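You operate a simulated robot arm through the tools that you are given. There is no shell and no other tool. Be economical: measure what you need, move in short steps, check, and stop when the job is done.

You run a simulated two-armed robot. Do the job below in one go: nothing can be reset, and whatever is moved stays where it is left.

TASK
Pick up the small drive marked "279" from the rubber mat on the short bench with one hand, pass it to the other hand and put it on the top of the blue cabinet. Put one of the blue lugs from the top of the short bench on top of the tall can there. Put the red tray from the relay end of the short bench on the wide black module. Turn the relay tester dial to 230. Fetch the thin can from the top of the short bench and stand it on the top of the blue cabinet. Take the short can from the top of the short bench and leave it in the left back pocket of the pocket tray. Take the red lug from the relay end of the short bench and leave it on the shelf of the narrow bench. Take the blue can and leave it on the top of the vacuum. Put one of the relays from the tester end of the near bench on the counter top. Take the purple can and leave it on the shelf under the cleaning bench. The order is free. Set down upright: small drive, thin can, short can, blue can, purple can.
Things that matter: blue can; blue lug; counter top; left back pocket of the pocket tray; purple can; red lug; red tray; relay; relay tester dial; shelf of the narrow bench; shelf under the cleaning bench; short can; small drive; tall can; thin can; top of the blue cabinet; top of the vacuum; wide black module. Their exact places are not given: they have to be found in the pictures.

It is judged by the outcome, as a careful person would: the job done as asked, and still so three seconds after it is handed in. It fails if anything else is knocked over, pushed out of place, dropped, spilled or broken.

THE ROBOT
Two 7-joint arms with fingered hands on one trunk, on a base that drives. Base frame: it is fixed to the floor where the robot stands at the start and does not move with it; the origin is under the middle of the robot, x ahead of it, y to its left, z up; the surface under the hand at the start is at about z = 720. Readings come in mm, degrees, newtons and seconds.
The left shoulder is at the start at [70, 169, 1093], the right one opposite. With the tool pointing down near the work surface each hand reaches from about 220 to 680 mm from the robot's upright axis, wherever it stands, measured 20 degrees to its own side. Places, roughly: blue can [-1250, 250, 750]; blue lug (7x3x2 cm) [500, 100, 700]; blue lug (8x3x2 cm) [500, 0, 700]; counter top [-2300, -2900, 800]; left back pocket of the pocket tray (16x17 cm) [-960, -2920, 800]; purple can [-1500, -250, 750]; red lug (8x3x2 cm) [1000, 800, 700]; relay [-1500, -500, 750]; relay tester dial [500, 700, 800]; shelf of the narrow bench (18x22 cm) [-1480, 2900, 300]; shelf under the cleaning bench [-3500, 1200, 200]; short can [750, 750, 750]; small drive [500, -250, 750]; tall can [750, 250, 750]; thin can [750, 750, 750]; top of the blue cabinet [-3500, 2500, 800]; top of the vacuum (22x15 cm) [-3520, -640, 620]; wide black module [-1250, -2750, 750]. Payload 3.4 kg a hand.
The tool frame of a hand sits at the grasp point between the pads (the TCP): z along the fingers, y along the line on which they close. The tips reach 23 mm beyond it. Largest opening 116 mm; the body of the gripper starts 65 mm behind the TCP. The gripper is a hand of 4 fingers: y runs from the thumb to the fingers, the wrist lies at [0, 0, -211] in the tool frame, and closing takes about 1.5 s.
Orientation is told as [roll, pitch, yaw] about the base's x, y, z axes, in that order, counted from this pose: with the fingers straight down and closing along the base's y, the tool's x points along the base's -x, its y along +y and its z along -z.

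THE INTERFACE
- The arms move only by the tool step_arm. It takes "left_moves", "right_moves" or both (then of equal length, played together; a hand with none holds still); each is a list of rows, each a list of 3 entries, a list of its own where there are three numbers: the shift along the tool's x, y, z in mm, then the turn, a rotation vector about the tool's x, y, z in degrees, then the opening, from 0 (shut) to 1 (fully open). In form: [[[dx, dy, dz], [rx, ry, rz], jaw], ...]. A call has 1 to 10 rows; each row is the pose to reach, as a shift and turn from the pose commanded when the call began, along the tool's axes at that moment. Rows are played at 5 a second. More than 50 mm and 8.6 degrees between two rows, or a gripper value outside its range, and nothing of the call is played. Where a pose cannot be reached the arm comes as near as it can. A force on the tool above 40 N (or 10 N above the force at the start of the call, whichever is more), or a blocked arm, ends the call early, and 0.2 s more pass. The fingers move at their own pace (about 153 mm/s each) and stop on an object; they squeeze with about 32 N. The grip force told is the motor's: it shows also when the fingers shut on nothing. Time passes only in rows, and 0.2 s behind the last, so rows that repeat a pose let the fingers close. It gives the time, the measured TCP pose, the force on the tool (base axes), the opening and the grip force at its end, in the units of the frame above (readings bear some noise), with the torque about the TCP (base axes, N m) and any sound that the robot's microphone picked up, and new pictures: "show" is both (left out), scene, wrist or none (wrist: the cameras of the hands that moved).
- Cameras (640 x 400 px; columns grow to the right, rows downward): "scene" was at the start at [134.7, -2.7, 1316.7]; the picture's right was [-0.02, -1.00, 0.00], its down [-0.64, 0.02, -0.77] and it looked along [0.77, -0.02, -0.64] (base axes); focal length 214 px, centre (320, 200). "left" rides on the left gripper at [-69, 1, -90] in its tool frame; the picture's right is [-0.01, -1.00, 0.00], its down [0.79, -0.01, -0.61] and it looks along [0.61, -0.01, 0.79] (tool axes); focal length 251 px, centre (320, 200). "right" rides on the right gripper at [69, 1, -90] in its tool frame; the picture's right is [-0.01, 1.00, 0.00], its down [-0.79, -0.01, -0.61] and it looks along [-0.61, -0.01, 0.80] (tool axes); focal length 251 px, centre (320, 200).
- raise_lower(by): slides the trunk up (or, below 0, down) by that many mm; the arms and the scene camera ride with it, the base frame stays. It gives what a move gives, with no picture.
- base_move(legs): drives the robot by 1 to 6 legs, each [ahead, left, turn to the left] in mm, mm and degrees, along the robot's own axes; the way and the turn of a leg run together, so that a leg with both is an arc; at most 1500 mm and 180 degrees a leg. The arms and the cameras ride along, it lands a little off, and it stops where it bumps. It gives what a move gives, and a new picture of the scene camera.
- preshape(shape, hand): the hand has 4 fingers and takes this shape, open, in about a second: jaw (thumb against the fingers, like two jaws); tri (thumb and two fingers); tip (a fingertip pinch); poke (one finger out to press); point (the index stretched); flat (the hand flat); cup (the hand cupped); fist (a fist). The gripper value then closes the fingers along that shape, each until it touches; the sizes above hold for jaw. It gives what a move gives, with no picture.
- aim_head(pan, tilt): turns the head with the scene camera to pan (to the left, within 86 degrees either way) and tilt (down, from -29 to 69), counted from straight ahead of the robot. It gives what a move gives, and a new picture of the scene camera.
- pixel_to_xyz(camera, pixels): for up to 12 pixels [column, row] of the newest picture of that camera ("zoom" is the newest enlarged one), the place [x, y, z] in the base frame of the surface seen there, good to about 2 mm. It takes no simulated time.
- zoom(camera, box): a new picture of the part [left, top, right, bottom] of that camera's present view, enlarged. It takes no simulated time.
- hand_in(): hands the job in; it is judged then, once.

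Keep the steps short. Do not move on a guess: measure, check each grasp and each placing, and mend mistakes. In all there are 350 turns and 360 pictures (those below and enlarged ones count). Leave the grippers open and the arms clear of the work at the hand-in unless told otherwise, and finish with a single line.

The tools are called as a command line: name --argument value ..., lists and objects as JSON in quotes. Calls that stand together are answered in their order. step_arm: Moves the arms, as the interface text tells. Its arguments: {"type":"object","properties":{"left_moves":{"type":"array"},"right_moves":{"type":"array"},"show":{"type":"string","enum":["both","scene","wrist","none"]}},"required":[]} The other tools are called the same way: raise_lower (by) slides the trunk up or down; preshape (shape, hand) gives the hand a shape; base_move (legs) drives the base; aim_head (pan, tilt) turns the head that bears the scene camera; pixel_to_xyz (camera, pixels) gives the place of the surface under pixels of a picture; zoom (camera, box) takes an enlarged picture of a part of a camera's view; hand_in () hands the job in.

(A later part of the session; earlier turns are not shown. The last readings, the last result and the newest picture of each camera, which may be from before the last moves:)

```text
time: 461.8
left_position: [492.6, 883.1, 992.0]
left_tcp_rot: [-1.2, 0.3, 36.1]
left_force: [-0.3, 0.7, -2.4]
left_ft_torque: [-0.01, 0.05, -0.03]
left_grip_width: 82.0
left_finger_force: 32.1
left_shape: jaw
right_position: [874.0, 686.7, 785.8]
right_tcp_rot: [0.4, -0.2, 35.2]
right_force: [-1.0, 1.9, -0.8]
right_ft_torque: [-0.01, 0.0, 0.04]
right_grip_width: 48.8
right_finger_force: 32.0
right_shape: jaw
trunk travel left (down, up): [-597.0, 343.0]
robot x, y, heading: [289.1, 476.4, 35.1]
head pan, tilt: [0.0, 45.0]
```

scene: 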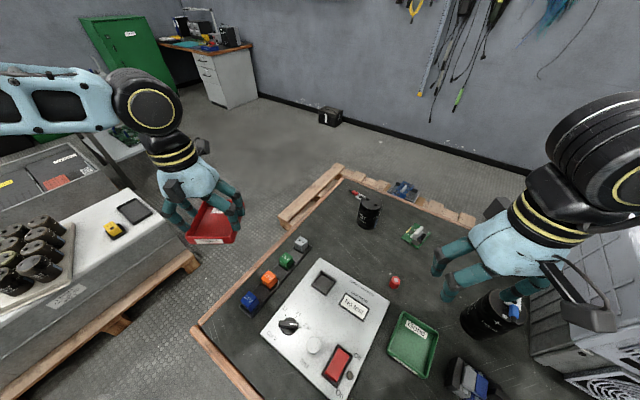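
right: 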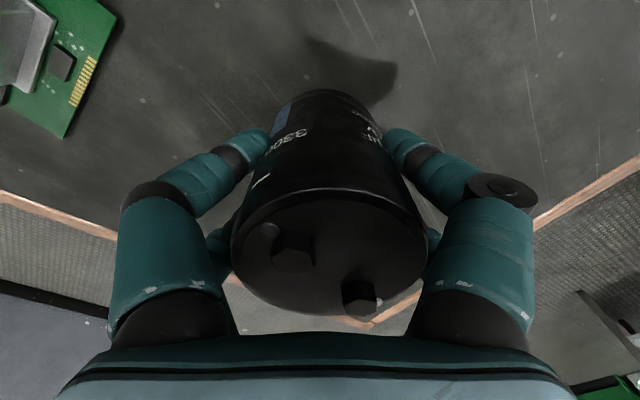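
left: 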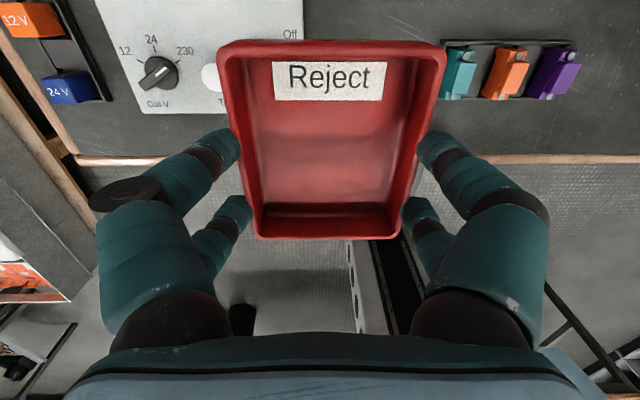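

step_arm --right_moves '[[[0, 0, -30], [0, 0, 0], 0.3], [[0, 0, -75], [0, 0, 0], 0.3], [[0, 0, -120], [0, 0, 0], 0.3], [[0, 0, -165], [0, 0, 0], 0.3], [[15, 0, -205], [0, 0, 0], 0.3], [[50, 0, -235], [0, 0, 0], 0.3], [[95, 0, -250], [0, 0, 0], 0.3], [[140, -5, -255], [0, 0, 0], 0.3], [[185, -10, -255], [0, 0, 0], 0.3]]' --show "wrist"

```text
time: 463.8
left_position: [492.4, 879.8, 992.5]
left_tcp_rot: [-1.0, 0.3, 36.0]
left_force: [-0.2, 0.1, -3.5]
left_ft_torque: [0.01, 0.03, 0.01]
left_grip_width: 81.7
left_finger_force: 32.3
left_shape: jaw
right_position: [729.8, 569.3, 1041.4]
right_tcp_rot: [0.3, -0.4, 35.3]
right_force: [0.1, -0.5, -5.6]
right_ft_torque: [0.0, -0.02, 0.01]
right_grip_width: 48.5
right_finger_force: 31.7
right_shape: jaw
trunk travel left (down, up): [-597.0, 343.0]
robot x, y, heading: [284.0, 475.1, 35.2]
head pan, tilt: [0.0, 45.0]
```

right: 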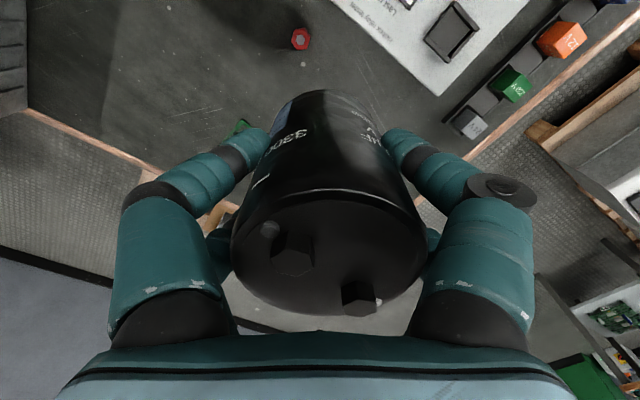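

Both held. Back out and drive to the counter.

base_move --legs '[[-518, 365, 0], [0, 0, -125], [1200, 0, 0], [1150, 0, 0]]'

```text
time: 483.9
left_position: [-289.3, -2286.8, 992.2]
left_tcp_rot: [-0.9, 0.4, -90.9]
left_force: [0.3, 0.2, -2.5]
left_ft_torque: [0.01, -0.01, 0.02]
left_grip_width: 81.6
left_finger_force: 32.0
left_shape: jaw
right_position: [-681.0, -2289.8, 1041.0]
right_tcp_rot: [0.4, -0.2, -91.7]
right_force: [-0.2, -1.0, -4.9]
right_ft_torque: [0.04, 0.03, -0.02]
right_grip_width: 48.4
right_finger_force: 31.4
right_shape: jaw
trunk travel left (down, up): [-597.0, 343.0]
robot x, y, heading: [-486.1, -1876.0, -91.9]
head pan, tilt: [0.0, 45.0]
```

scene: 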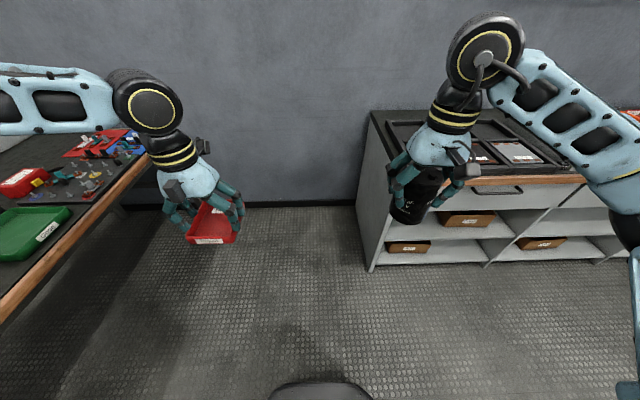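

base_move --legs '[[0, -844, 1.9], [330, 0, 0]]'

step_arm --left_moves '[[[-20, 0, 0], [0, 0, 0], 0.6]]' --show "wrist"

```text
time: 490.3
left_position: [-1165.1, -2596.5, 990.6]
left_tcp_rot: [-1.0, 0.4, -90.3]
left_force: [-0.4, -0.6, -3.8]
left_ft_torque: [0.05, 0.01, 0.0]
left_grip_width: 81.8
left_finger_force: 31.8
left_shape: jaw
right_position: [-1556.0, -2604.5, 1041.6]
right_tcp_rot: [0.4, -0.2, -91.0]
right_force: [-0.4, 0.3, -7.1]
right_ft_torque: [0.06, 0.01, -0.05]
right_grip_width: 48.3
right_finger_force: 31.5
right_shape: jaw
trunk travel left (down, up): [-597.0, 343.0]
robot x, y, heading: [-1369.2, -2189.8, -91.2]
head pan, tilt: [0.0, 45.0]
```

scene: 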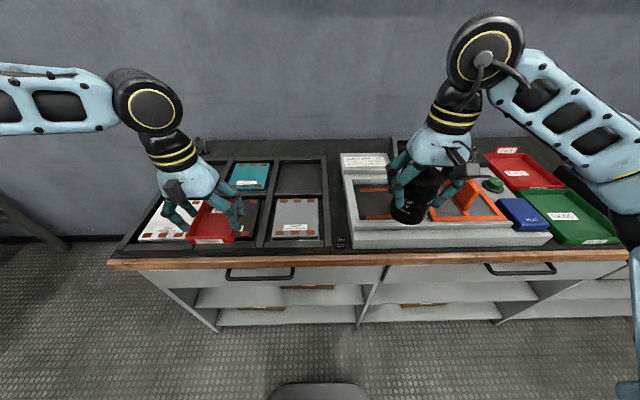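

```text
time: 490.7
left_position: [-1164.9, -2616.8, 991.3]
left_tcp_rot: [-1.0, 0.4, -90.2]
left_force: [-0.9, -0.9, -2.9]
left_ft_torque: [0.01, -0.01, 0.02]
left_grip_width: 81.7
left_finger_force: 32.1
left_shape: jaw
right_position: [-1557.4, -2606.3, 1041.1]
right_tcp_rot: [0.5, -0.1, -90.9]
right_force: [0.1, -1.2, -4.8]
right_ft_torque: [0.01, -0.02, -0.07]
right_grip_width: 48.3
right_finger_force: 31.6
right_shape: jaw
trunk travel left (down, up): [-597.0, 343.0]
robot x, y, heading: [-1365.4, -2186.5, -91.6]
head pan, tilt: [0.0, 45.0]
```

left: 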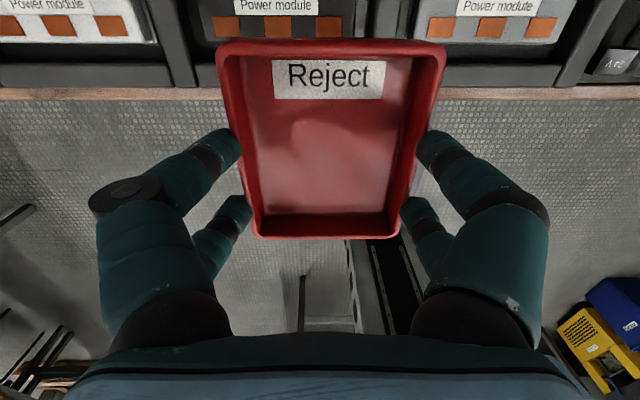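

pixel_to_xyz --camera "left" --pixels '[[330, 42], [330, 235], [222, 60], [443, 60], [220, 48], [262, 235], [398, 235], [290, 20]]'

```text
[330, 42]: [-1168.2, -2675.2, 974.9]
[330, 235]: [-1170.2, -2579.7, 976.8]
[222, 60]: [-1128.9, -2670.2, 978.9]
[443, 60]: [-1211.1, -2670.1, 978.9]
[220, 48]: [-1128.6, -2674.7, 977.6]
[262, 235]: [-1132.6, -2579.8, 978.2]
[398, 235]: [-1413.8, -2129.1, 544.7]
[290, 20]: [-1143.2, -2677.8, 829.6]
```

Tray center is offset (−5,−10) from TCP. Target TCP (−1129,−2717). Move the hand out left 70 and the base accordingly.

step_arm --left_moves '[[[-10, 25, 0], [0, 0, 0], 0.6], [[-20, 50, 0], [0, 0, 0], 0.6], [[-30, 70, 0], [0, 0, 0], 0.6]]' --show "none"

base_move --legs '[[70, -34, 1.2]]'

```text
time: 491.5
left_position: [-1095.5, -2647.6, 990.2]
left_tcp_rot: [-1.0, 0.3, -90.5]
left_force: [-0.1, -0.6, -2.8]
left_ft_torque: [0.06, -0.01, 0.0]
left_grip_width: 81.7
left_finger_force: 32.1
left_shape: jaw
right_position: [-1557.5, -2605.0, 1042.1]
right_tcp_rot: [0.3, -0.3, -91.0]
right_force: [0.4, 0.4, -5.6]
right_ft_torque: [0.0, 0.01, -0.01]
right_grip_width: 48.2
right_finger_force: 31.9
right_shape: jaw
trunk travel left (down, up): [-597.0, 343.0]
robot x, y, heading: [-1369.8, -2188.8, -91.2]
head pan, tilt: [0.0, 45.0]
```

```text
time: 492.5
left_position: [-1121.1, -2711.2, 991.3]
left_tcp_rot: [-1.1, 0.3, -89.0]
left_force: [-0.1, 0.4, -2.3]
left_ft_torque: [0.06, -0.02, -0.02]
left_grip_width: 81.7
left_finger_force: 32.5
left_shape: jaw
right_position: [-1581.4, -2679.2, 1041.0]
right_tcp_rot: [0.4, -0.2, -89.7]
right_force: [0.2, -0.4, -5.5]
right_ft_torque: [0.03, 0.01, 0.02]
right_grip_width: 48.4
right_finger_force: 31.7
right_shape: jaw
trunk travel left (down, up): [-597.0, 343.0]
robot x, y, heading: [-1405.4, -2258.0, -90.0]
head pan, tilt: [0.0, 45.0]
```

scene: 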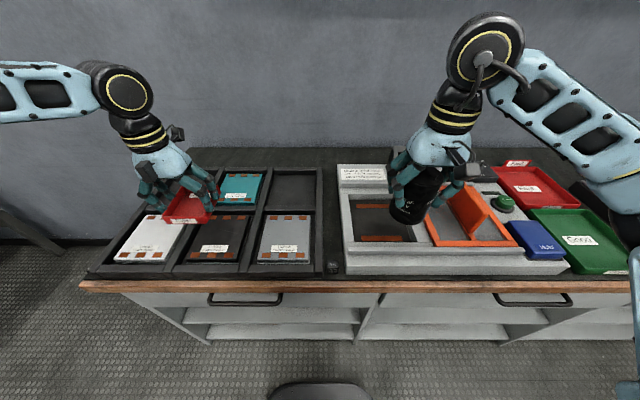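

zoom --camera "scene" --box '[90, 160, 340, 290]'

pixel_to_xyz --camera "scene" --pixels '[[187, 260], [237, 260], [247, 217], [205, 222], [215, 245], [180, 262], [243, 262], [250, 213]]'

```text
2.56 times, centred on (215, 225) of scene
```

zoom: 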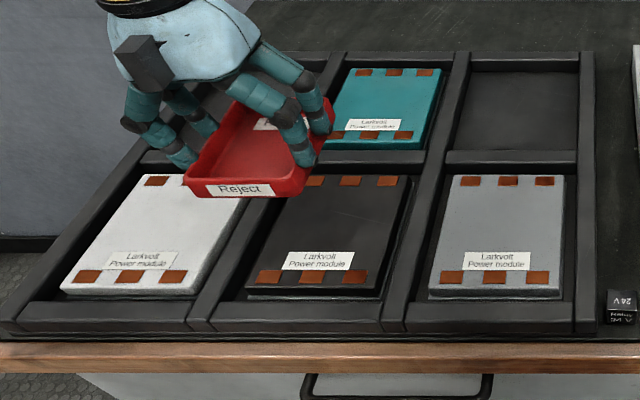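

```text
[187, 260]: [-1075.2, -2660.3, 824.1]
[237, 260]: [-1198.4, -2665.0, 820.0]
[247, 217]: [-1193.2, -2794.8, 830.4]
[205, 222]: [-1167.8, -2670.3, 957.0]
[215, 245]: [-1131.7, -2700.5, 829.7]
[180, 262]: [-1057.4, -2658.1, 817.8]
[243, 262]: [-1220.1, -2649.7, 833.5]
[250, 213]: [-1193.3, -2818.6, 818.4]
```

step_arm --left_moves '[[[-8, -10, 30], [0, 0, 0], 0.6], [[-8, -10, 70], [0, 0, 0], 0.6], [[-8, -10, 105], [0, 0, 0], 0.6], [[-8, -10, 115], [0, 0, 0], 0.6]]' --show "wrist"

```text
time: 493.5
left_position: [-1132.9, -2717.4, 875.9]
left_tcp_rot: [-1.1, 0.5, -89.0]
left_force: [-0.5, 0.5, -3.3]
left_ft_torque: [-0.02, 0.04, 0.04]
left_grip_width: 81.4
left_finger_force: 31.6
left_shape: jaw
right_position: [-1580.9, -2679.7, 1041.4]
right_tcp_rot: [0.4, -0.3, -89.6]
right_force: [0.6, 0.0, -5.1]
right_ft_torque: [0.05, 0.03, -0.02]
right_grip_width: 48.4
right_finger_force: 31.6
right_shape: jaw
trunk travel left (down, up): [-597.0, 343.0]
robot x, y, heading: [-1404.9, -2258.7, -89.7]
head pan, tilt: [0.0, 45.0]
```

left: 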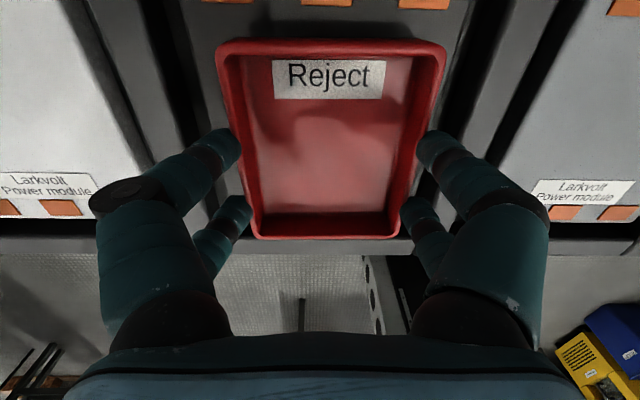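

step_arm --left_moves '[[[0, 0, 4], [0, 0, 0], 0.6], [[0, 0, 6], [0, 0, 0], 0.6], [[0, 0, 8], [0, 0, 0], 0.6], [[0, 0, 9.5], [0, 0, 0], 0.6]]' --show "none"

```text
time: 494.5
left_position: [-1133.8, -2717.8, 867.2]
left_tcp_rot: [-1.0, 0.4, -89.0]
left_force: [0.7, 0.0, -2.0]
left_ft_torque: [-0.01, -0.01, 0.03]
left_grip_width: 81.7
left_finger_force: 31.9
left_shape: jaw
right_position: [-1582.6, -2678.9, 1041.8]
right_tcp_rot: [0.3, -0.1, -89.6]
right_force: [0.6, 0.4, -5.5]
right_ft_torque: [0.03, 0.0, 0.01]
right_grip_width: 48.2
right_finger_force: 32.5
right_shape: jaw
trunk travel left (down, up): [-597.0, 343.0]
robot x, y, heading: [-1404.6, -2255.6, -89.8]
head pan, tilt: [0.0, 45.0]
```

step_arm --left_moves '[[[0, 0, 1.5], [0, 0, 0], 0.6], [[0, 0, 3], [0, 0, 0], 0.6], [[0, 0, 4], [0, 0, 0], 0.6]]' --show "none"

```text
time: 495.3
left_position: [-1133.9, -2719.0, 864.5]
left_tcp_rot: [-1.0, -0.1, -89.0]
left_force: [4.7, -3.9, 29.7]
left_ft_torque: [0.02, 0.0, 0.03]
left_grip_width: 81.1
left_finger_force: 32.2
left_shape: jaw
right_position: [-1583.0, -2675.9, 1042.1]
right_tcp_rot: [0.4, -0.4, -89.7]
right_force: [0.5, 0.1, -5.3]
right_ft_torque: [0.02, 0.0, 0.0]
right_grip_width: 48.5
right_finger_force: 32.2
right_shape: jaw
trunk travel left (down, up): [-597.0, 343.0]
robot x, y, heading: [-1402.4, -2258.7, -90.0]
head pan, tilt: [0.0, 45.0]
```

Contact. Ease up, open, and rise.

step_arm --left_moves '[[[0, 0, -2.5], [0, 0, 0], 0.7], [[0, 0, -2.5], [0, 0, 0], 0.85], [[0, 0, -2.5], [0, 0, 0], 0.85], [[0, 0, -40], [0, 0, 0], 0.85], [[0, 0, -85], [0, 0, 0], 0.85], [[0, 0, -130], [0, 0, 0], 0.85]]' --show "wrist"

zoom --camera "scene" --box '[90, 160, 340, 290]'

```text
time: 496.7
left_position: [-1131.5, -2719.5, 994.1]
left_tcp_rot: [-0.9, 0.3, -89.0]
left_force: [0.7, 0.4, -0.1]
left_ft_torque: [0.02, -0.01, 0.0]
left_grip_width: 98.1
left_finger_force: 0.1
left_shape: jaw
right_position: [-1582.2, -2678.9, 1041.6]
right_tcp_rot: [0.4, -0.3, -89.7]
right_force: [0.6, 0.3, -5.1]
right_ft_torque: [0.04, 0.02, 0.0]
right_grip_width: 48.5
right_finger_force: 32.4
right_shape: jaw
trunk travel left (down, up): [-597.0, 343.0]
robot x, y, heading: [-1402.6, -2260.0, -89.8]
head pan, tilt: [0.0, 45.0]
```

left: 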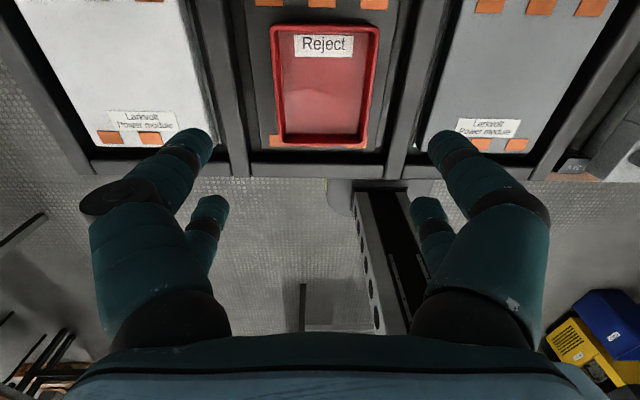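

```text
2.56 times, centred on (215, 225) of scene
```

zoom: 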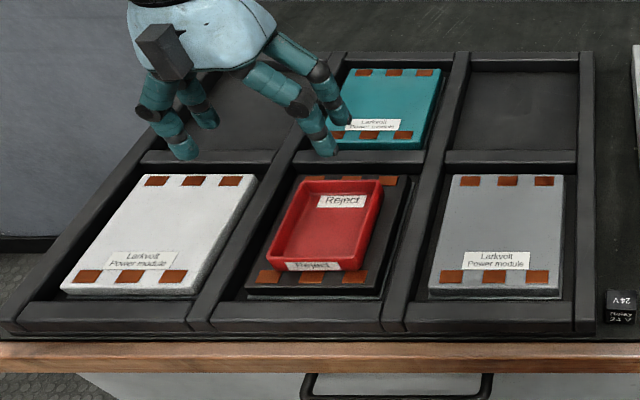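

Tray placed. Now the short can: shift left 540 so the right hand is near the left-back pocket.

base_move --legs '[[0, 545, 0], [35, 0, 0]]'

step_arm --right_moves '[[[-45, 0, 0], [0, 0, 0], 0.3], [[-90, 0, 0], [0, 0, 0], 0.3], [[-130, 0, 10], [0, 0, 0], 0.3], [[-165, 0, 25], [0, 0, 0], 0.3]]' --show "both"

```text
time: 500.3
left_position: [-586.5, -2743.2, 994.5]
left_tcp_rot: [-1.0, 0.2, -88.4]
left_force: [-0.4, -1.5, 0.3]
left_ft_torque: [-0.03, 0.03, 0.02]
left_grip_width: 98.3
left_finger_force: 0.1
left_shape: jaw
right_position: [-1038.8, -2708.1, 1042.3]
right_tcp_rot: [0.4, -0.4, -88.9]
right_force: [-0.8, -0.5, -5.0]
right_ft_torque: [0.02, 0.03, -0.02]
right_grip_width: 48.4
right_finger_force: 31.8
right_shape: jaw
trunk travel left (down, up): [-597.0, 343.0]
robot x, y, heading: [-864.7, -2288.0, -89.5]
head pan, tilt: [0.0, 45.0]
```

scene: 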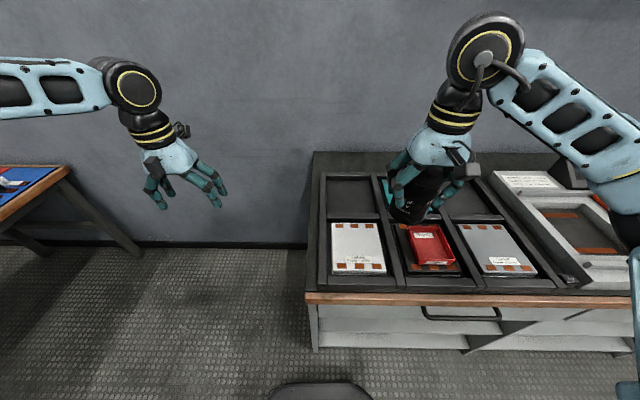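

```text
time: 501.3
left_position: [-586.6, -2745.8, 992.9]
left_tcp_rot: [-1.1, 0.4, -88.3]
left_force: [0.2, -0.7, -0.6]
left_ft_torque: [-0.02, 0.01, 0.01]
left_grip_width: 98.6
left_finger_force: 0.2
left_shape: jaw
right_position: [-1033.2, -2877.5, 1015.9]
right_tcp_rot: [0.3, -0.1, -88.9]
right_force: [-0.9, -0.7, -4.8]
right_ft_torque: [0.0, 0.03, 0.01]
right_grip_width: 48.2
right_finger_force: 31.9
right_shape: jaw
trunk travel left (down, up): [-597.0, 343.0]
robot x, y, heading: [-868.2, -2287.0, -89.2]
head pan, tilt: [0.0, 45.0]
```

scene: 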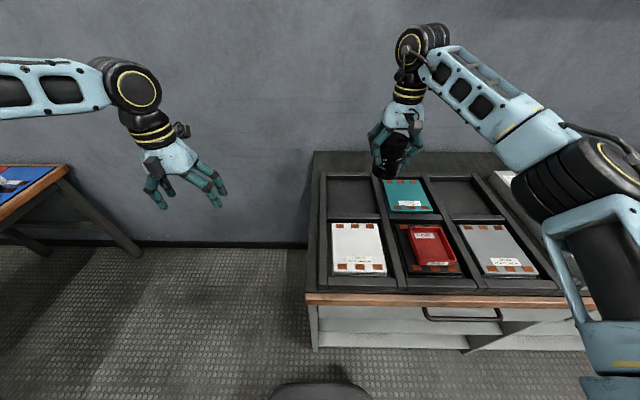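
right: 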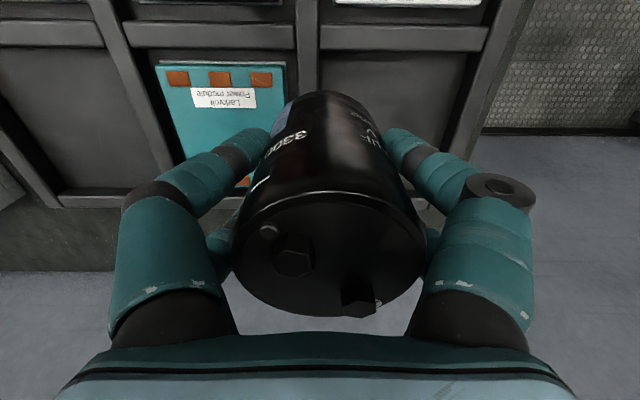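

pixel_to_xyz --camera "scene" --pixels '[[330, 184], [368, 184], [334, 208], [374, 208], [352, 196], [352, 178], [352, 216], [325, 196], [380, 196]]'

```text
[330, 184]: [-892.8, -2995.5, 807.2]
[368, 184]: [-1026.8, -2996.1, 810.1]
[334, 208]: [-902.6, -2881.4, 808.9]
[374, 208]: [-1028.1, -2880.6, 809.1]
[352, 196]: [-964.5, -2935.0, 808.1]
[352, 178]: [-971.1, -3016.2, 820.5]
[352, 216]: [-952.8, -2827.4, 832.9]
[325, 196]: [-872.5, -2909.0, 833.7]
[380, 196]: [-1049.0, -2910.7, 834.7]
```

Pocket floor z 808, center (−962,−2930). Shift base left 71, ahead 20.

base_move --legs '[[22, 71, 0]]'

step_arm --right_moves '[[[-4, 0, 40], [0, 0, 0], 0.3], [[-8, 0, 80], [0, 0, 0], 0.3], [[-8, 0, 120], [0, 0, 0], 0.3]]' --show "both"

```text
time: 502.3
left_position: [-518.9, -2767.5, 991.7]
left_tcp_rot: [-0.9, 0.4, -88.4]
left_force: [0.0, -0.7, 0.7]
left_ft_torque: [-0.03, 0.0, -0.01]
left_grip_width: 98.5
left_finger_force: 0.0
left_shape: jaw
right_position: [-967.6, -2896.9, 1017.7]
right_tcp_rot: [0.4, -0.3, -89.1]
right_force: [0.9, 0.0, -5.2]
right_ft_torque: [0.03, -0.01, 0.03]
right_grip_width: 48.2
right_finger_force: 32.3
right_shape: jaw
trunk travel left (down, up): [-597.0, 343.0]
robot x, y, heading: [-800.1, -2311.4, -89.3]
head pan, tilt: [0.0, 45.0]
```

scene: 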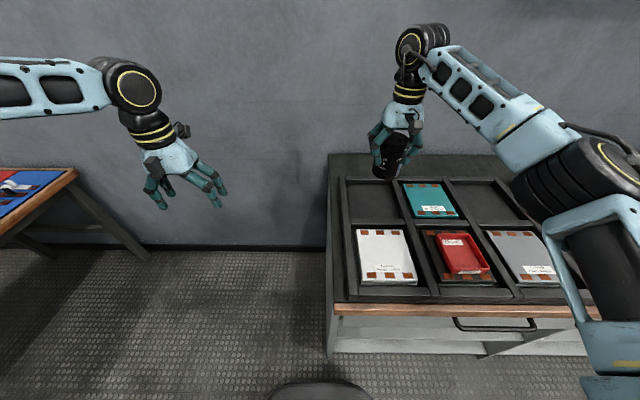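

```text
time: 503.1
left_position: [-519.5, -2768.7, 993.0]
left_tcp_rot: [-0.9, 0.4, -88.4]
left_force: [0.4, 1.0, -0.3]
left_ft_torque: [-0.01, 0.01, -0.03]
left_grip_width: 98.4
left_finger_force: 0.0
left_shape: jaw
right_position: [-965.8, -2902.1, 895.9]
right_tcp_rot: [0.4, -0.2, -89.0]
right_force: [-0.3, 0.4, -5.5]
right_ft_torque: [0.0, -0.01, 0.0]
right_grip_width: 47.9
right_finger_force: 32.0
right_shape: jaw
trunk travel left (down, up): [-597.0, 343.0]
robot x, y, heading: [-797.3, -2309.2, -89.4]
head pan, tilt: [0.0, 45.0]
```

scene: 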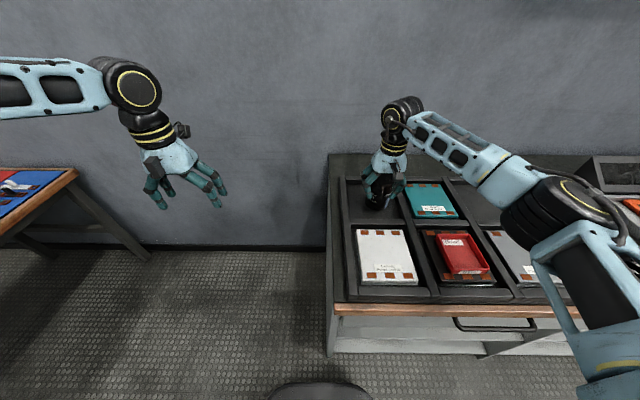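
right: 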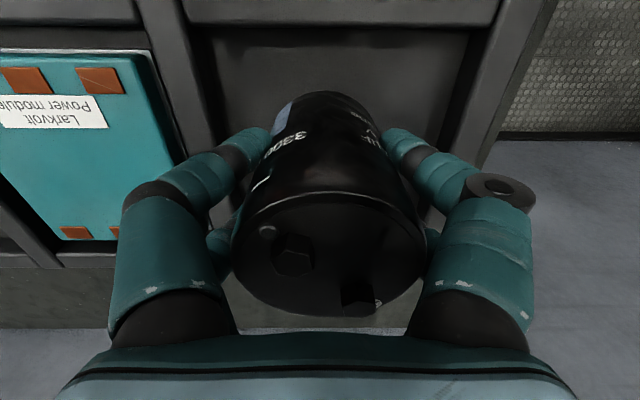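

step_arm --right_moves '[[[0, 0, 10], [0, 0, 0], 0.3], [[0, 0, 15], [0, 0, 0], 0.3], [[0, 0, 18], [0, 0, 0], 0.3], [[0, 0, 20], [0, 0, 0], 0.3], [[0, 0, 22], [0, 0, 0], 0.3], [[0, 0, 24], [0, 0, 0], 0.3]]' --show "none"

```text
time: 504.5
left_position: [-518.7, -2768.5, 993.0]
left_tcp_rot: [-0.9, 0.3, -88.4]
left_force: [-0.3, -0.4, 0.6]
left_ft_torque: [0.0, -0.01, -0.03]
left_grip_width: 98.6
left_finger_force: 0.1
left_shape: jaw
right_position: [-963.6, -2903.5, 874.0]
right_tcp_rot: [0.4, -0.2, -89.0]
right_force: [0.1, -0.1, -5.0]
right_ft_torque: [-0.01, 0.03, -0.04]
right_grip_width: 47.8
right_finger_force: 31.9
right_shape: jaw
trunk travel left (down, up): [-597.0, 343.0]
robot x, y, heading: [-797.9, -2312.5, -89.2]
head pan, tilt: [0.0, 45.0]
```

step_arm --right_moves '[[[0, 0, 2], [0, 0, 0], 0.3], [[0, 0, 3.5], [0, 0, 0], 0.3], [[0, 0, 5], [0, 0, 0], 0.3]]' --show "none"

```text
time: 505.3
left_position: [-517.6, -2764.7, 994.9]
left_tcp_rot: [-1.0, 0.1, -88.3]
left_force: [1.2, -0.6, 0.4]
left_ft_torque: [-0.03, -0.01, -0.01]
left_grip_width: 98.7
left_finger_force: 0.1
left_shape: jaw
right_position: [-963.8, -2905.0, 873.0]
right_tcp_rot: [0.4, -0.6, -89.0]
right_force: [-1.2, -3.8, 28.3]
right_ft_torque: [-0.08, 0.02, -0.04]
right_grip_width: 48.1
right_finger_force: 31.9
right_shape: jaw
trunk travel left (down, up): [-597.0, 343.0]
robot x, y, heading: [-795.3, -2309.7, -89.0]
head pan, tilt: [0.0, 45.0]
```

Standing. Ease up, open, rise.

step_arm --right_moves '[[[0, 0, -3], [0, 0, 0], 0.35], [[0, 0, -3], [0, 0, 0], 0.6], [[0, 0, -3], [0, 0, 0], 0.8], [[0, 0, -3], [0, 0, 0], 0.8], [[0, 0, -45], [0, 0, 0], 0.8], [[0, 0, -90], [0, 0, 0], 0.8], [[0, 0, -135], [0, 0, 0], 0.8], [[30, 0, -165], [0, 0, 0], 0.8], [[70, -10, -180], [0, 0, 0], 0.8], [[110, -20, -190], [0, 0, 0], 0.8]]' --show "both"

```text
time: 507.5
left_position: [-518.9, -2765.2, 993.6]
left_tcp_rot: [-1.0, 0.2, -88.5]
left_force: [-0.2, -0.8, 1.2]
left_ft_torque: [-0.01, 0.0, 0.01]
left_grip_width: 98.6
left_finger_force: 0.0
left_shape: jaw
right_position: [-988.5, -2793.8, 1057.7]
right_tcp_rot: [0.4, -0.3, -89.1]
right_force: [1.2, -0.5, 0.5]
right_ft_torque: [-0.03, 0.0, 0.01]
right_grip_width: 92.5
right_finger_force: 0.0
right_shape: jaw
trunk travel left (down, up): [-597.0, 343.0]
robot x, y, heading: [-797.1, -2310.6, -89.5]
head pan, tilt: [0.0, 45.0]
```

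scene: 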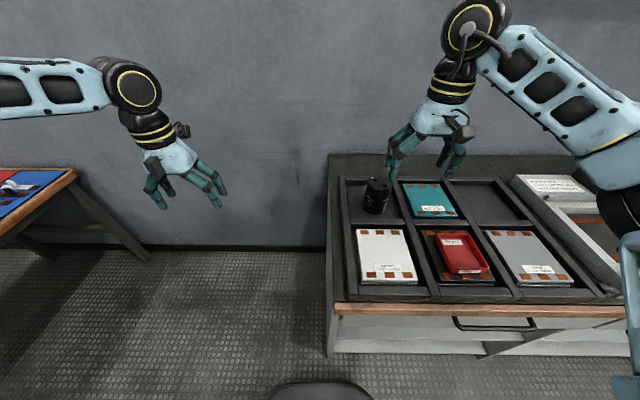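
right: 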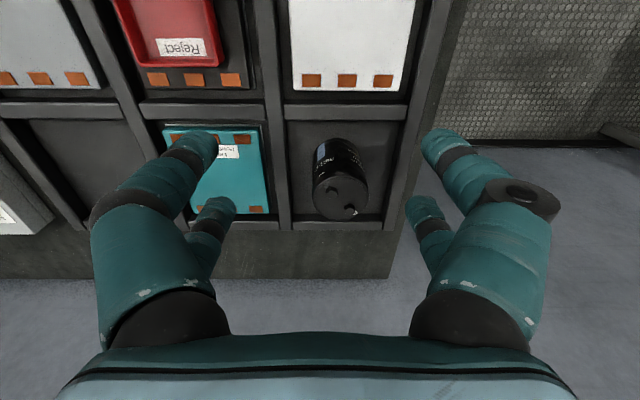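

Short can is in the pocket. Next the red lug: drive back north, to the corridor at the left end of the short bench.

base_move --legs '[[-350, 0, 0], [0, 430, 0], [0, 0, 89.5], [0, 1500, 0], [0, 1500, 0]]'

```text
time: 529.9
left_position: [-8.6, 1344.5, 993.9]
left_tcp_rot: [-1.0, 0.2, 2.9]
left_force: [0.9, -0.2, -0.2]
left_ft_torque: [-0.01, -0.01, 0.03]
left_grip_width: 98.5
left_finger_force: 0.2
left_shape: jaw
right_position: [29.5, 875.9, 1057.3]
right_tcp_rot: [0.4, -0.3, 2.1]
right_force: [-0.3, -0.1, 0.2]
right_ft_torque: [-0.02, 0.02, 0.03]
right_grip_width: 92.7
right_finger_force: 0.0
right_shape: jaw
trunk travel left (down, up): [-597.0, 343.0]
robot x, y, heading: [-461.0, 1055.5, 2.0]
head pan, tilt: [0.0, 45.0]
```

scene: 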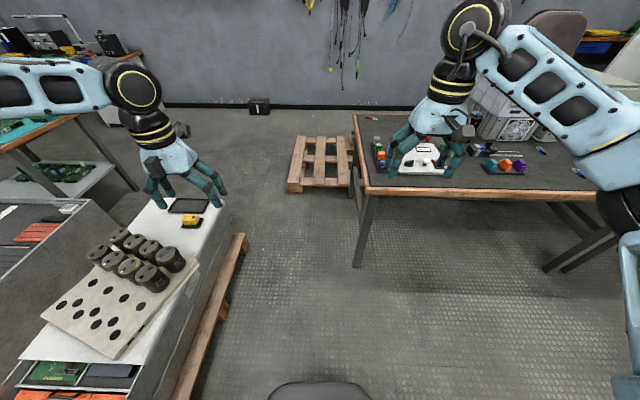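

pixel_to_xyz --camera "scene" --pixels '[[288, 188], [296, 140], [340, 138], [248, 240], [180, 390], [357, 262], [355, 120], [250, 105], [285, 170], [372, 119]]'

zoom --camera "scene" --box '[240, 80, 420, 220]'

```text
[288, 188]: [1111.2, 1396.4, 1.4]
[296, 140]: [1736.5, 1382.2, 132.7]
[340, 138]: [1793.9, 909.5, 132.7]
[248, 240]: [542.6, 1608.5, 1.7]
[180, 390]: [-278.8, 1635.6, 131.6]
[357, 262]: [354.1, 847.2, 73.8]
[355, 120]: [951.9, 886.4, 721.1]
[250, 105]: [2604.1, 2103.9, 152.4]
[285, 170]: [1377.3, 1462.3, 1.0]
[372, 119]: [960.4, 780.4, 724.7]
```

```text
2.86 times, centred on (330, 150) of scene
```

zoom: 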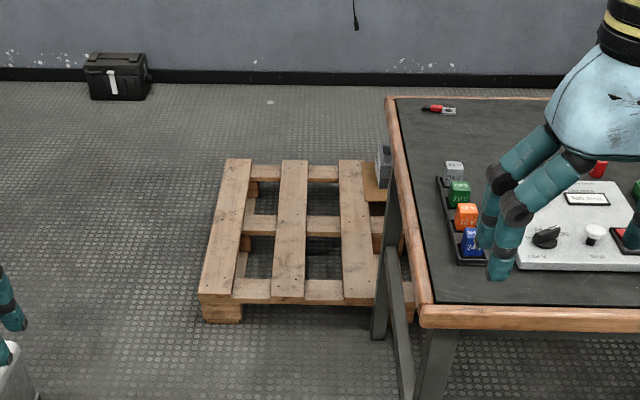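

Pallet starts at x≈1100. Plan: stand at (780,1250) heading −105° and use the left hand for the lug. Drive there.

base_move --legs '[[0, 190, -2], [1240, 0, 0], [0, 0, -105]]'

aim_head --pan 25 --tilt 50

```text
time: 537.5
left_position: [1228.5, 1558.5, 991.9]
left_tcp_rot: [-1.1, 0.3, 3.2]
left_force: [-0.7, 0.2, -0.7]
left_ft_torque: [0.01, 0.0, 0.0]
left_grip_width: 98.5
left_finger_force: 0.1
left_shape: jaw
right_position: [1271.1, 1090.4, 1057.8]
right_tcp_rot: [0.3, -0.3, 2.6]
right_force: [0.2, -0.3, -0.3]
right_ft_torque: [0.0, 0.02, 0.01]
right_grip_width: 92.5
right_finger_force: 0.0
right_shape: jaw
trunk travel left (down, up): [-597.0, 343.0]
robot x, y, heading: [783.1, 1267.0, 2.2]
head pan, tilt: [0.0, 45.0]
stopped in leg 3: the robot was blocked; the commanded pose is now the measured one
```

scene: 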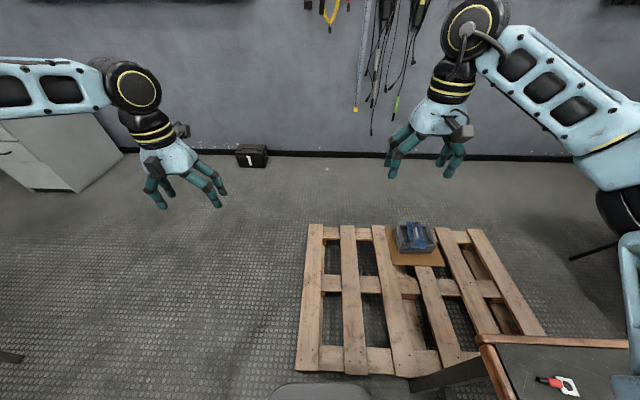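

```text
time: 538.4
left_position: [1230.6, 1558.2, 992.5]
left_tcp_rot: [-1.0, 0.3, 3.1]
left_force: [-0.4, 0.6, 0.6]
left_ft_torque: [-0.01, 0.0, 0.0]
left_grip_width: 98.5
left_finger_force: 0.1
left_shape: jaw
right_position: [1269.6, 1088.6, 1055.9]
right_tcp_rot: [0.3, -0.1, 2.7]
right_force: [-0.3, -0.3, 0.3]
right_ft_torque: [0.01, 0.01, 0.01]
right_grip_width: 92.3
right_finger_force: 0.0
right_shape: jaw
trunk travel left (down, up): [-597.0, 343.0]
robot x, y, heading: [778.3, 1269.1, 2.3]
head pan, tilt: [25.0, 50.0]
```

scene: 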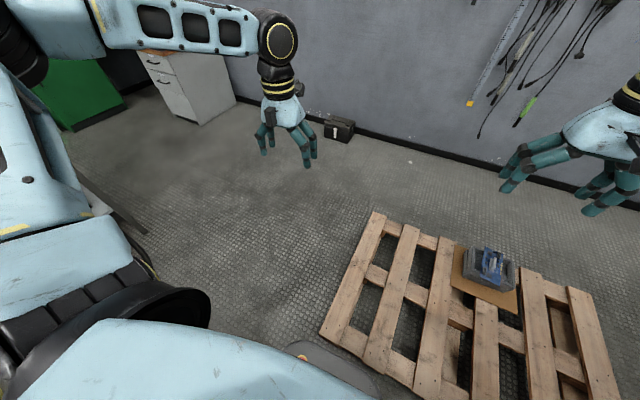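

The base touched the pallet's corner region; back up and then turn.

base_move --legs '[[-130, 0, 0], [0, 0, -102]]'

aim_head --pan 20 --tilt 50

```text
time: 544.1
left_position: [817.2, 752.0, 993.2]
left_tcp_rot: [-1.0, 0.3, -101.5]
left_force: [-0.7, 0.0, 0.2]
left_ft_torque: [0.0, 0.0, -0.02]
left_grip_width: 98.4
left_finger_force: 0.1
left_shape: jaw
right_position: [355.0, 832.9, 1056.6]
right_tcp_rot: [0.2, -0.1, -102.2]
right_force: [-0.2, 0.2, -0.4]
right_ft_torque: [-0.02, 0.0, 0.02]
right_grip_width: 92.7
right_finger_force: 0.0
right_shape: jaw
trunk travel left (down, up): [-597.0, 343.0]
robot x, y, heading: [652.0, 1258.2, -102.5]
head pan, tilt: [25.0, 50.0]
```

scene: 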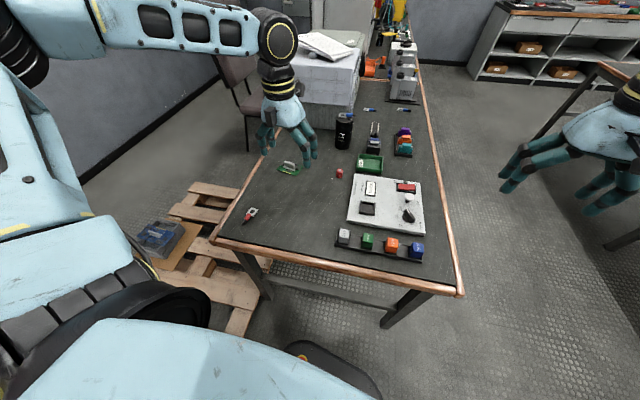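

```text
time: 544.8
left_position: [818.4, 752.9, 993.1]
left_tcp_rot: [-0.9, 0.3, -101.5]
left_force: [-0.7, -0.8, -0.4]
left_ft_torque: [0.02, 0.02, 0.0]
left_grip_width: 98.2
left_finger_force: 0.1
left_shape: jaw
right_position: [354.8, 831.3, 1057.3]
right_tcp_rot: [0.4, -0.2, -102.1]
right_force: [-0.1, -0.1, 0.7]
right_ft_torque: [-0.02, -0.01, -0.03]
right_grip_width: 92.7
right_finger_force: 0.0
right_shape: jaw
trunk travel left (down, up): [-597.0, 343.0]
robot x, y, heading: [650.6, 1258.7, -102.5]
head pan, tilt: [20.0, 50.0]
```

scene: 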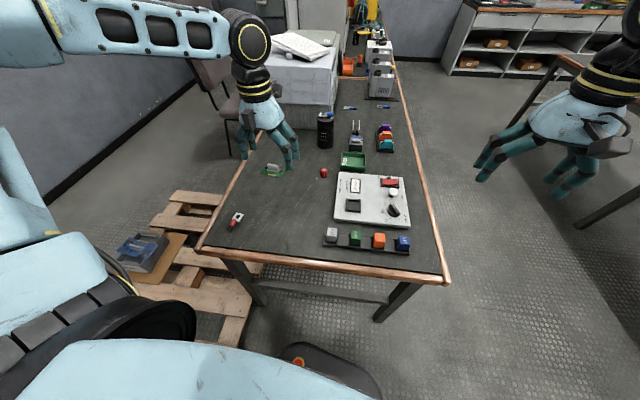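

zoom --camera "scene" --box '[200, 190, 280, 250]'

```text
6.67 times, centred on (240, 220) of scene
```

zoom: 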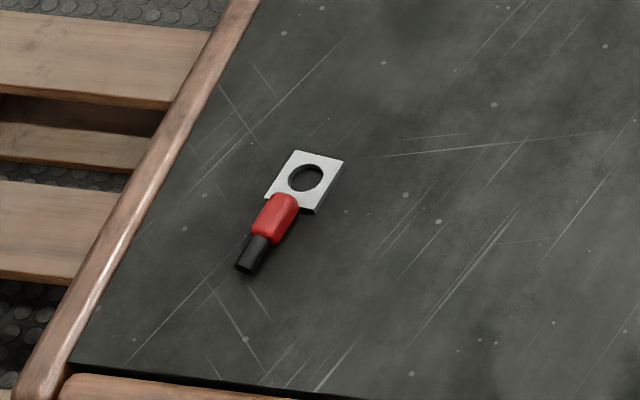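

pixel_to_xyz --camera "zoom" --pixels '[[318, 160], [285, 200], [275, 215], [262, 235], [255, 248], [243, 266], [300, 152], [340, 162]]'

```text
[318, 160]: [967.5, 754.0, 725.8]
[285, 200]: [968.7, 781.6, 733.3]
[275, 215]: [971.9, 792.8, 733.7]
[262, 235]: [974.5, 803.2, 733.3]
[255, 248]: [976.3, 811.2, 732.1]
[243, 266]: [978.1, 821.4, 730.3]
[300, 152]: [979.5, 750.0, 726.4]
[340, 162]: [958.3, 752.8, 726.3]
```

Lug barrel center ≈(973,799). Move the left hand over it.

step_arm --left_moves '[[[15, 28, 0], [0, 0, 0], 0.5], [[30, 56, 10], [0, 0, 0], 0.5], [[45, 85, 30], [0, 0, -1], 0.5], [[60, 114, 55], [0, 0, -2], 0.5], [[76, 143, 80], [0, 0, -3.5], 0.5], [[76, 143, 120], [0, 0, -3.5], 0.5], [[76, 143, 140], [0, 0, -3.5], 0.5]]' --show "wrist"

```text
time: 546.4
left_position: [972.4, 798.1, 847.7]
left_tcp_rot: [-1.1, 0.3, -98.0]
left_force: [0.2, 0.1, 0.0]
left_ft_torque: [0.0, 0.01, 0.04]
left_grip_width: 58.3
left_finger_force: 0.0
left_shape: jaw
right_position: [355.6, 831.5, 1057.1]
right_tcp_rot: [0.3, -0.3, -102.2]
right_force: [0.3, -0.8, 0.4]
right_ft_torque: [-0.01, 0.02, 0.01]
right_grip_width: 92.5
right_finger_force: 0.1
right_shape: jaw
trunk travel left (down, up): [-597.0, 343.0]
robot x, y, heading: [648.8, 1259.7, -102.4]
head pan, tilt: [20.0, 50.0]
```

left: 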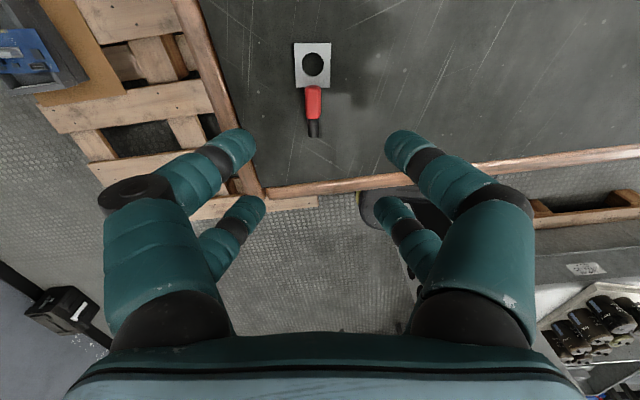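

step_arm --left_moves '[[[0, 0, 45], [0, 0, 0], 0.4], [[0, 0, 80], [0, 0, 0], 0.4], [[0, 0, 102], [0, 0, 0], 0.4], [[0, 0, 102], [0, 0, 0], 0.4]]' --show "wrist"

```text
time: 547.4
left_position: [972.6, 797.9, 746.7]
left_tcp_rot: [-1.0, 0.4, -98.0]
left_force: [0.0, 0.9, 0.0]
left_ft_torque: [0.02, 0.03, -0.02]
left_grip_width: 46.7
left_finger_force: 0.0
left_shape: jaw
right_position: [355.1, 832.4, 1057.8]
right_tcp_rot: [0.4, -0.3, -102.2]
right_force: [0.7, 0.4, 0.6]
right_ft_torque: [-0.02, -0.01, -0.05]
right_grip_width: 92.5
right_finger_force: 0.0
right_shape: jaw
trunk travel left (down, up): [-597.0, 343.0]
robot x, y, heading: [650.7, 1263.0, -102.7]
head pan, tilt: [20.0, 50.0]
```

left: 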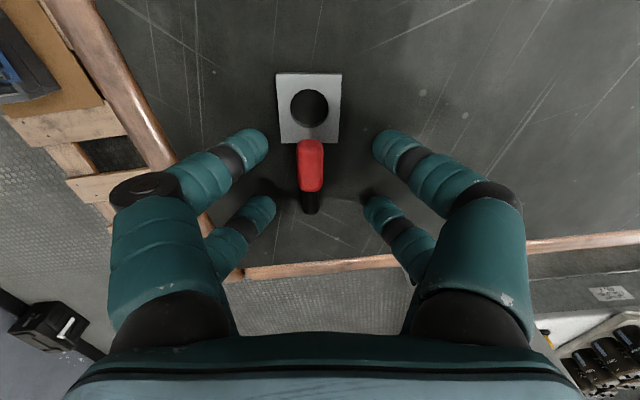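

step_arm --left_moves '[[[0, 2, 1], [0, 0, 0], 0.2], [[0, 2, 1], [0, 0, 0], 0], [[0, 2, 1], [0, 0, 0], 0], [[0, 2, 1], [0, 0, 0], 0], [[0, 2, -30], [0, 0, 0], 0], [[0, 2, -75], [0, 0, 0], 0], [[0, 2, -120], [0, 0, 0], 0], [[0, 2, -165], [0, 0, 0], 0], [[0, 2, -210], [0, 0, 0], 0]]' --show "wrist"

```text
time: 549.4
left_position: [977.9, 795.1, 959.2]
left_tcp_rot: [-1.0, 0.4, -98.1]
left_force: [-1.1, -0.1, 0.7]
left_ft_torque: [0.06, -0.01, 0.02]
left_grip_width: 5.7
left_finger_force: 32.5
left_shape: jaw
right_position: [354.5, 832.0, 1057.8]
right_tcp_rot: [0.4, -0.2, -102.0]
right_force: [-0.5, 0.5, 0.1]
right_ft_torque: [0.01, 0.04, 0.0]
right_grip_width: 92.7
right_finger_force: 0.0
right_shape: jaw
trunk travel left (down, up): [-597.0, 343.0]
robot x, y, heading: [652.8, 1263.9, -102.5]
head pan, tilt: [20.0, 50.0]
```

left: 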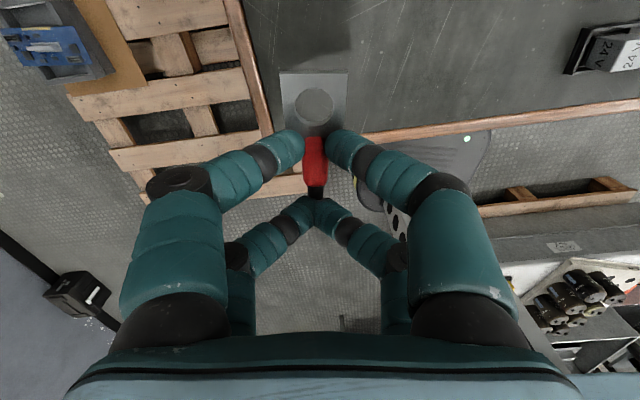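

Lug held. Leave the corridor sideways, then turn to face the near bench.

base_move --legs '[[45, 0, 0], [216, -976, 0]]'

```text
time: 555.0
left_position: [-35.4, 754.6, 957.8]
left_tcp_rot: [-1.1, 0.4, -98.5]
left_force: [-0.3, -0.9, -0.2]
left_ft_torque: [0.01, -0.01, 0.05]
left_grip_width: 5.9
left_finger_force: 32.1
left_shape: jaw
right_position: [-656.5, 795.3, 1056.7]
right_tcp_rot: [0.3, -0.1, -102.6]
right_force: [-0.5, 0.0, 1.0]
right_ft_torque: [-0.01, 0.01, -0.04]
right_grip_width: 92.6
right_finger_force: 0.1
right_shape: jaw
trunk travel left (down, up): [-597.0, 343.0]
robot x, y, heading: [-358.3, 1222.6, -102.7]
head pan, tilt: [20.0, 50.0]
```

scene: 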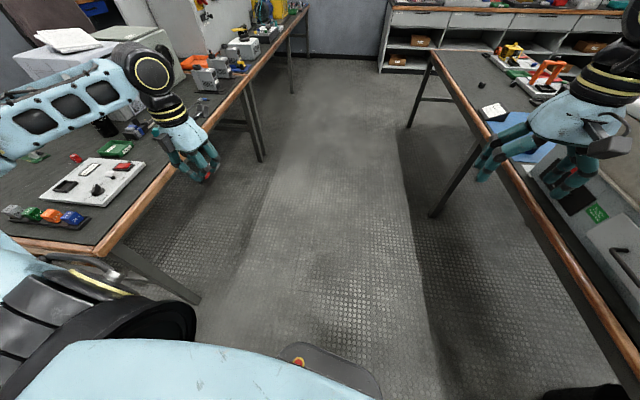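

base_move --legs '[[1018, 168, 0], [0, 0, -77.3]]'

aim_head --pan 0 --tilt 45

```text
time: 563.6
left_position: [-787.4, -254.8, 958.6]
left_tcp_rot: [-1.0, 0.5, -172.9]
left_force: [0.9, 0.1, -0.5]
left_ft_torque: [0.02, -0.01, -0.02]
left_grip_width: 5.8
left_finger_force: 31.7
left_shape: jaw
right_position: [-915.1, 355.1, 1056.7]
right_tcp_rot: [0.2, -0.2, -177.0]
right_force: [-0.4, -0.3, 0.5]
right_ft_torque: [0.0, 0.0, -0.03]
right_grip_width: 92.4
right_finger_force: 0.1
right_shape: jaw
trunk travel left (down, up): [-597.0, 343.0]
robot x, y, heading: [-421.3, 181.3, -177.3]
head pan, tilt: [20.0, 50.0]
```

scene: 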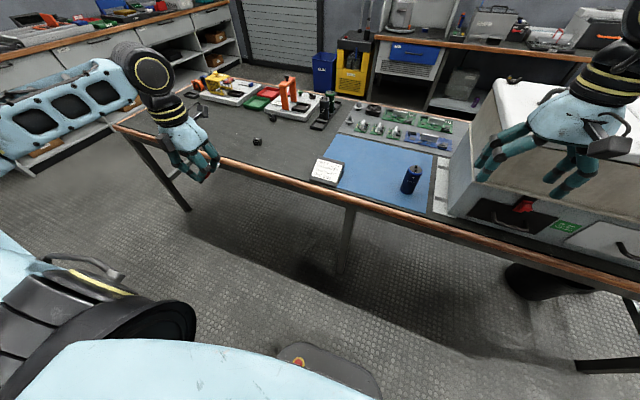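

```text
time: 564.5
left_position: [-788.1, -255.0, 958.4]
left_tcp_rot: [-1.0, 0.4, -173.0]
left_force: [-0.2, -1.0, -0.4]
left_ft_torque: [0.0, -0.01, -0.01]
left_grip_width: 5.7
left_finger_force: 31.7
left_shape: jaw
right_position: [-914.8, 354.8, 1057.0]
right_tcp_rot: [0.3, -0.4, -177.0]
right_force: [0.3, -0.9, 0.9]
right_ft_torque: [0.01, -0.03, 0.0]
right_grip_width: 93.0
right_finger_force: 0.1
right_shape: jaw
trunk travel left (down, up): [-597.0, 343.0]
robot x, y, heading: [-420.0, 185.3, -177.3]
head pan, tilt: [0.0, 45.0]
```

scene: 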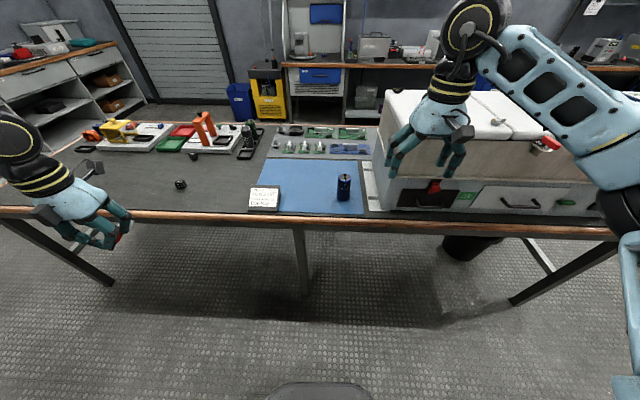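

pixel_to_xyz --camera "scene" --pixels '[[343, 178], [343, 195], [337, 178], [350, 178], [372, 170], [380, 205], [386, 120], [366, 200], [300, 232], [265, 198]]'

```text
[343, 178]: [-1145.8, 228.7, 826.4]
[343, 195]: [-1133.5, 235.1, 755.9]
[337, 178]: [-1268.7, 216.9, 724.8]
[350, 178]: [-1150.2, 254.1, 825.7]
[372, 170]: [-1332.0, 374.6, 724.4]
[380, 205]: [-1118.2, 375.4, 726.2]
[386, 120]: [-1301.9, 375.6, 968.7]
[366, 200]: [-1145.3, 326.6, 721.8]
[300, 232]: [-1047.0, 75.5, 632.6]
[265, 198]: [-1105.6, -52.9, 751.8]
```

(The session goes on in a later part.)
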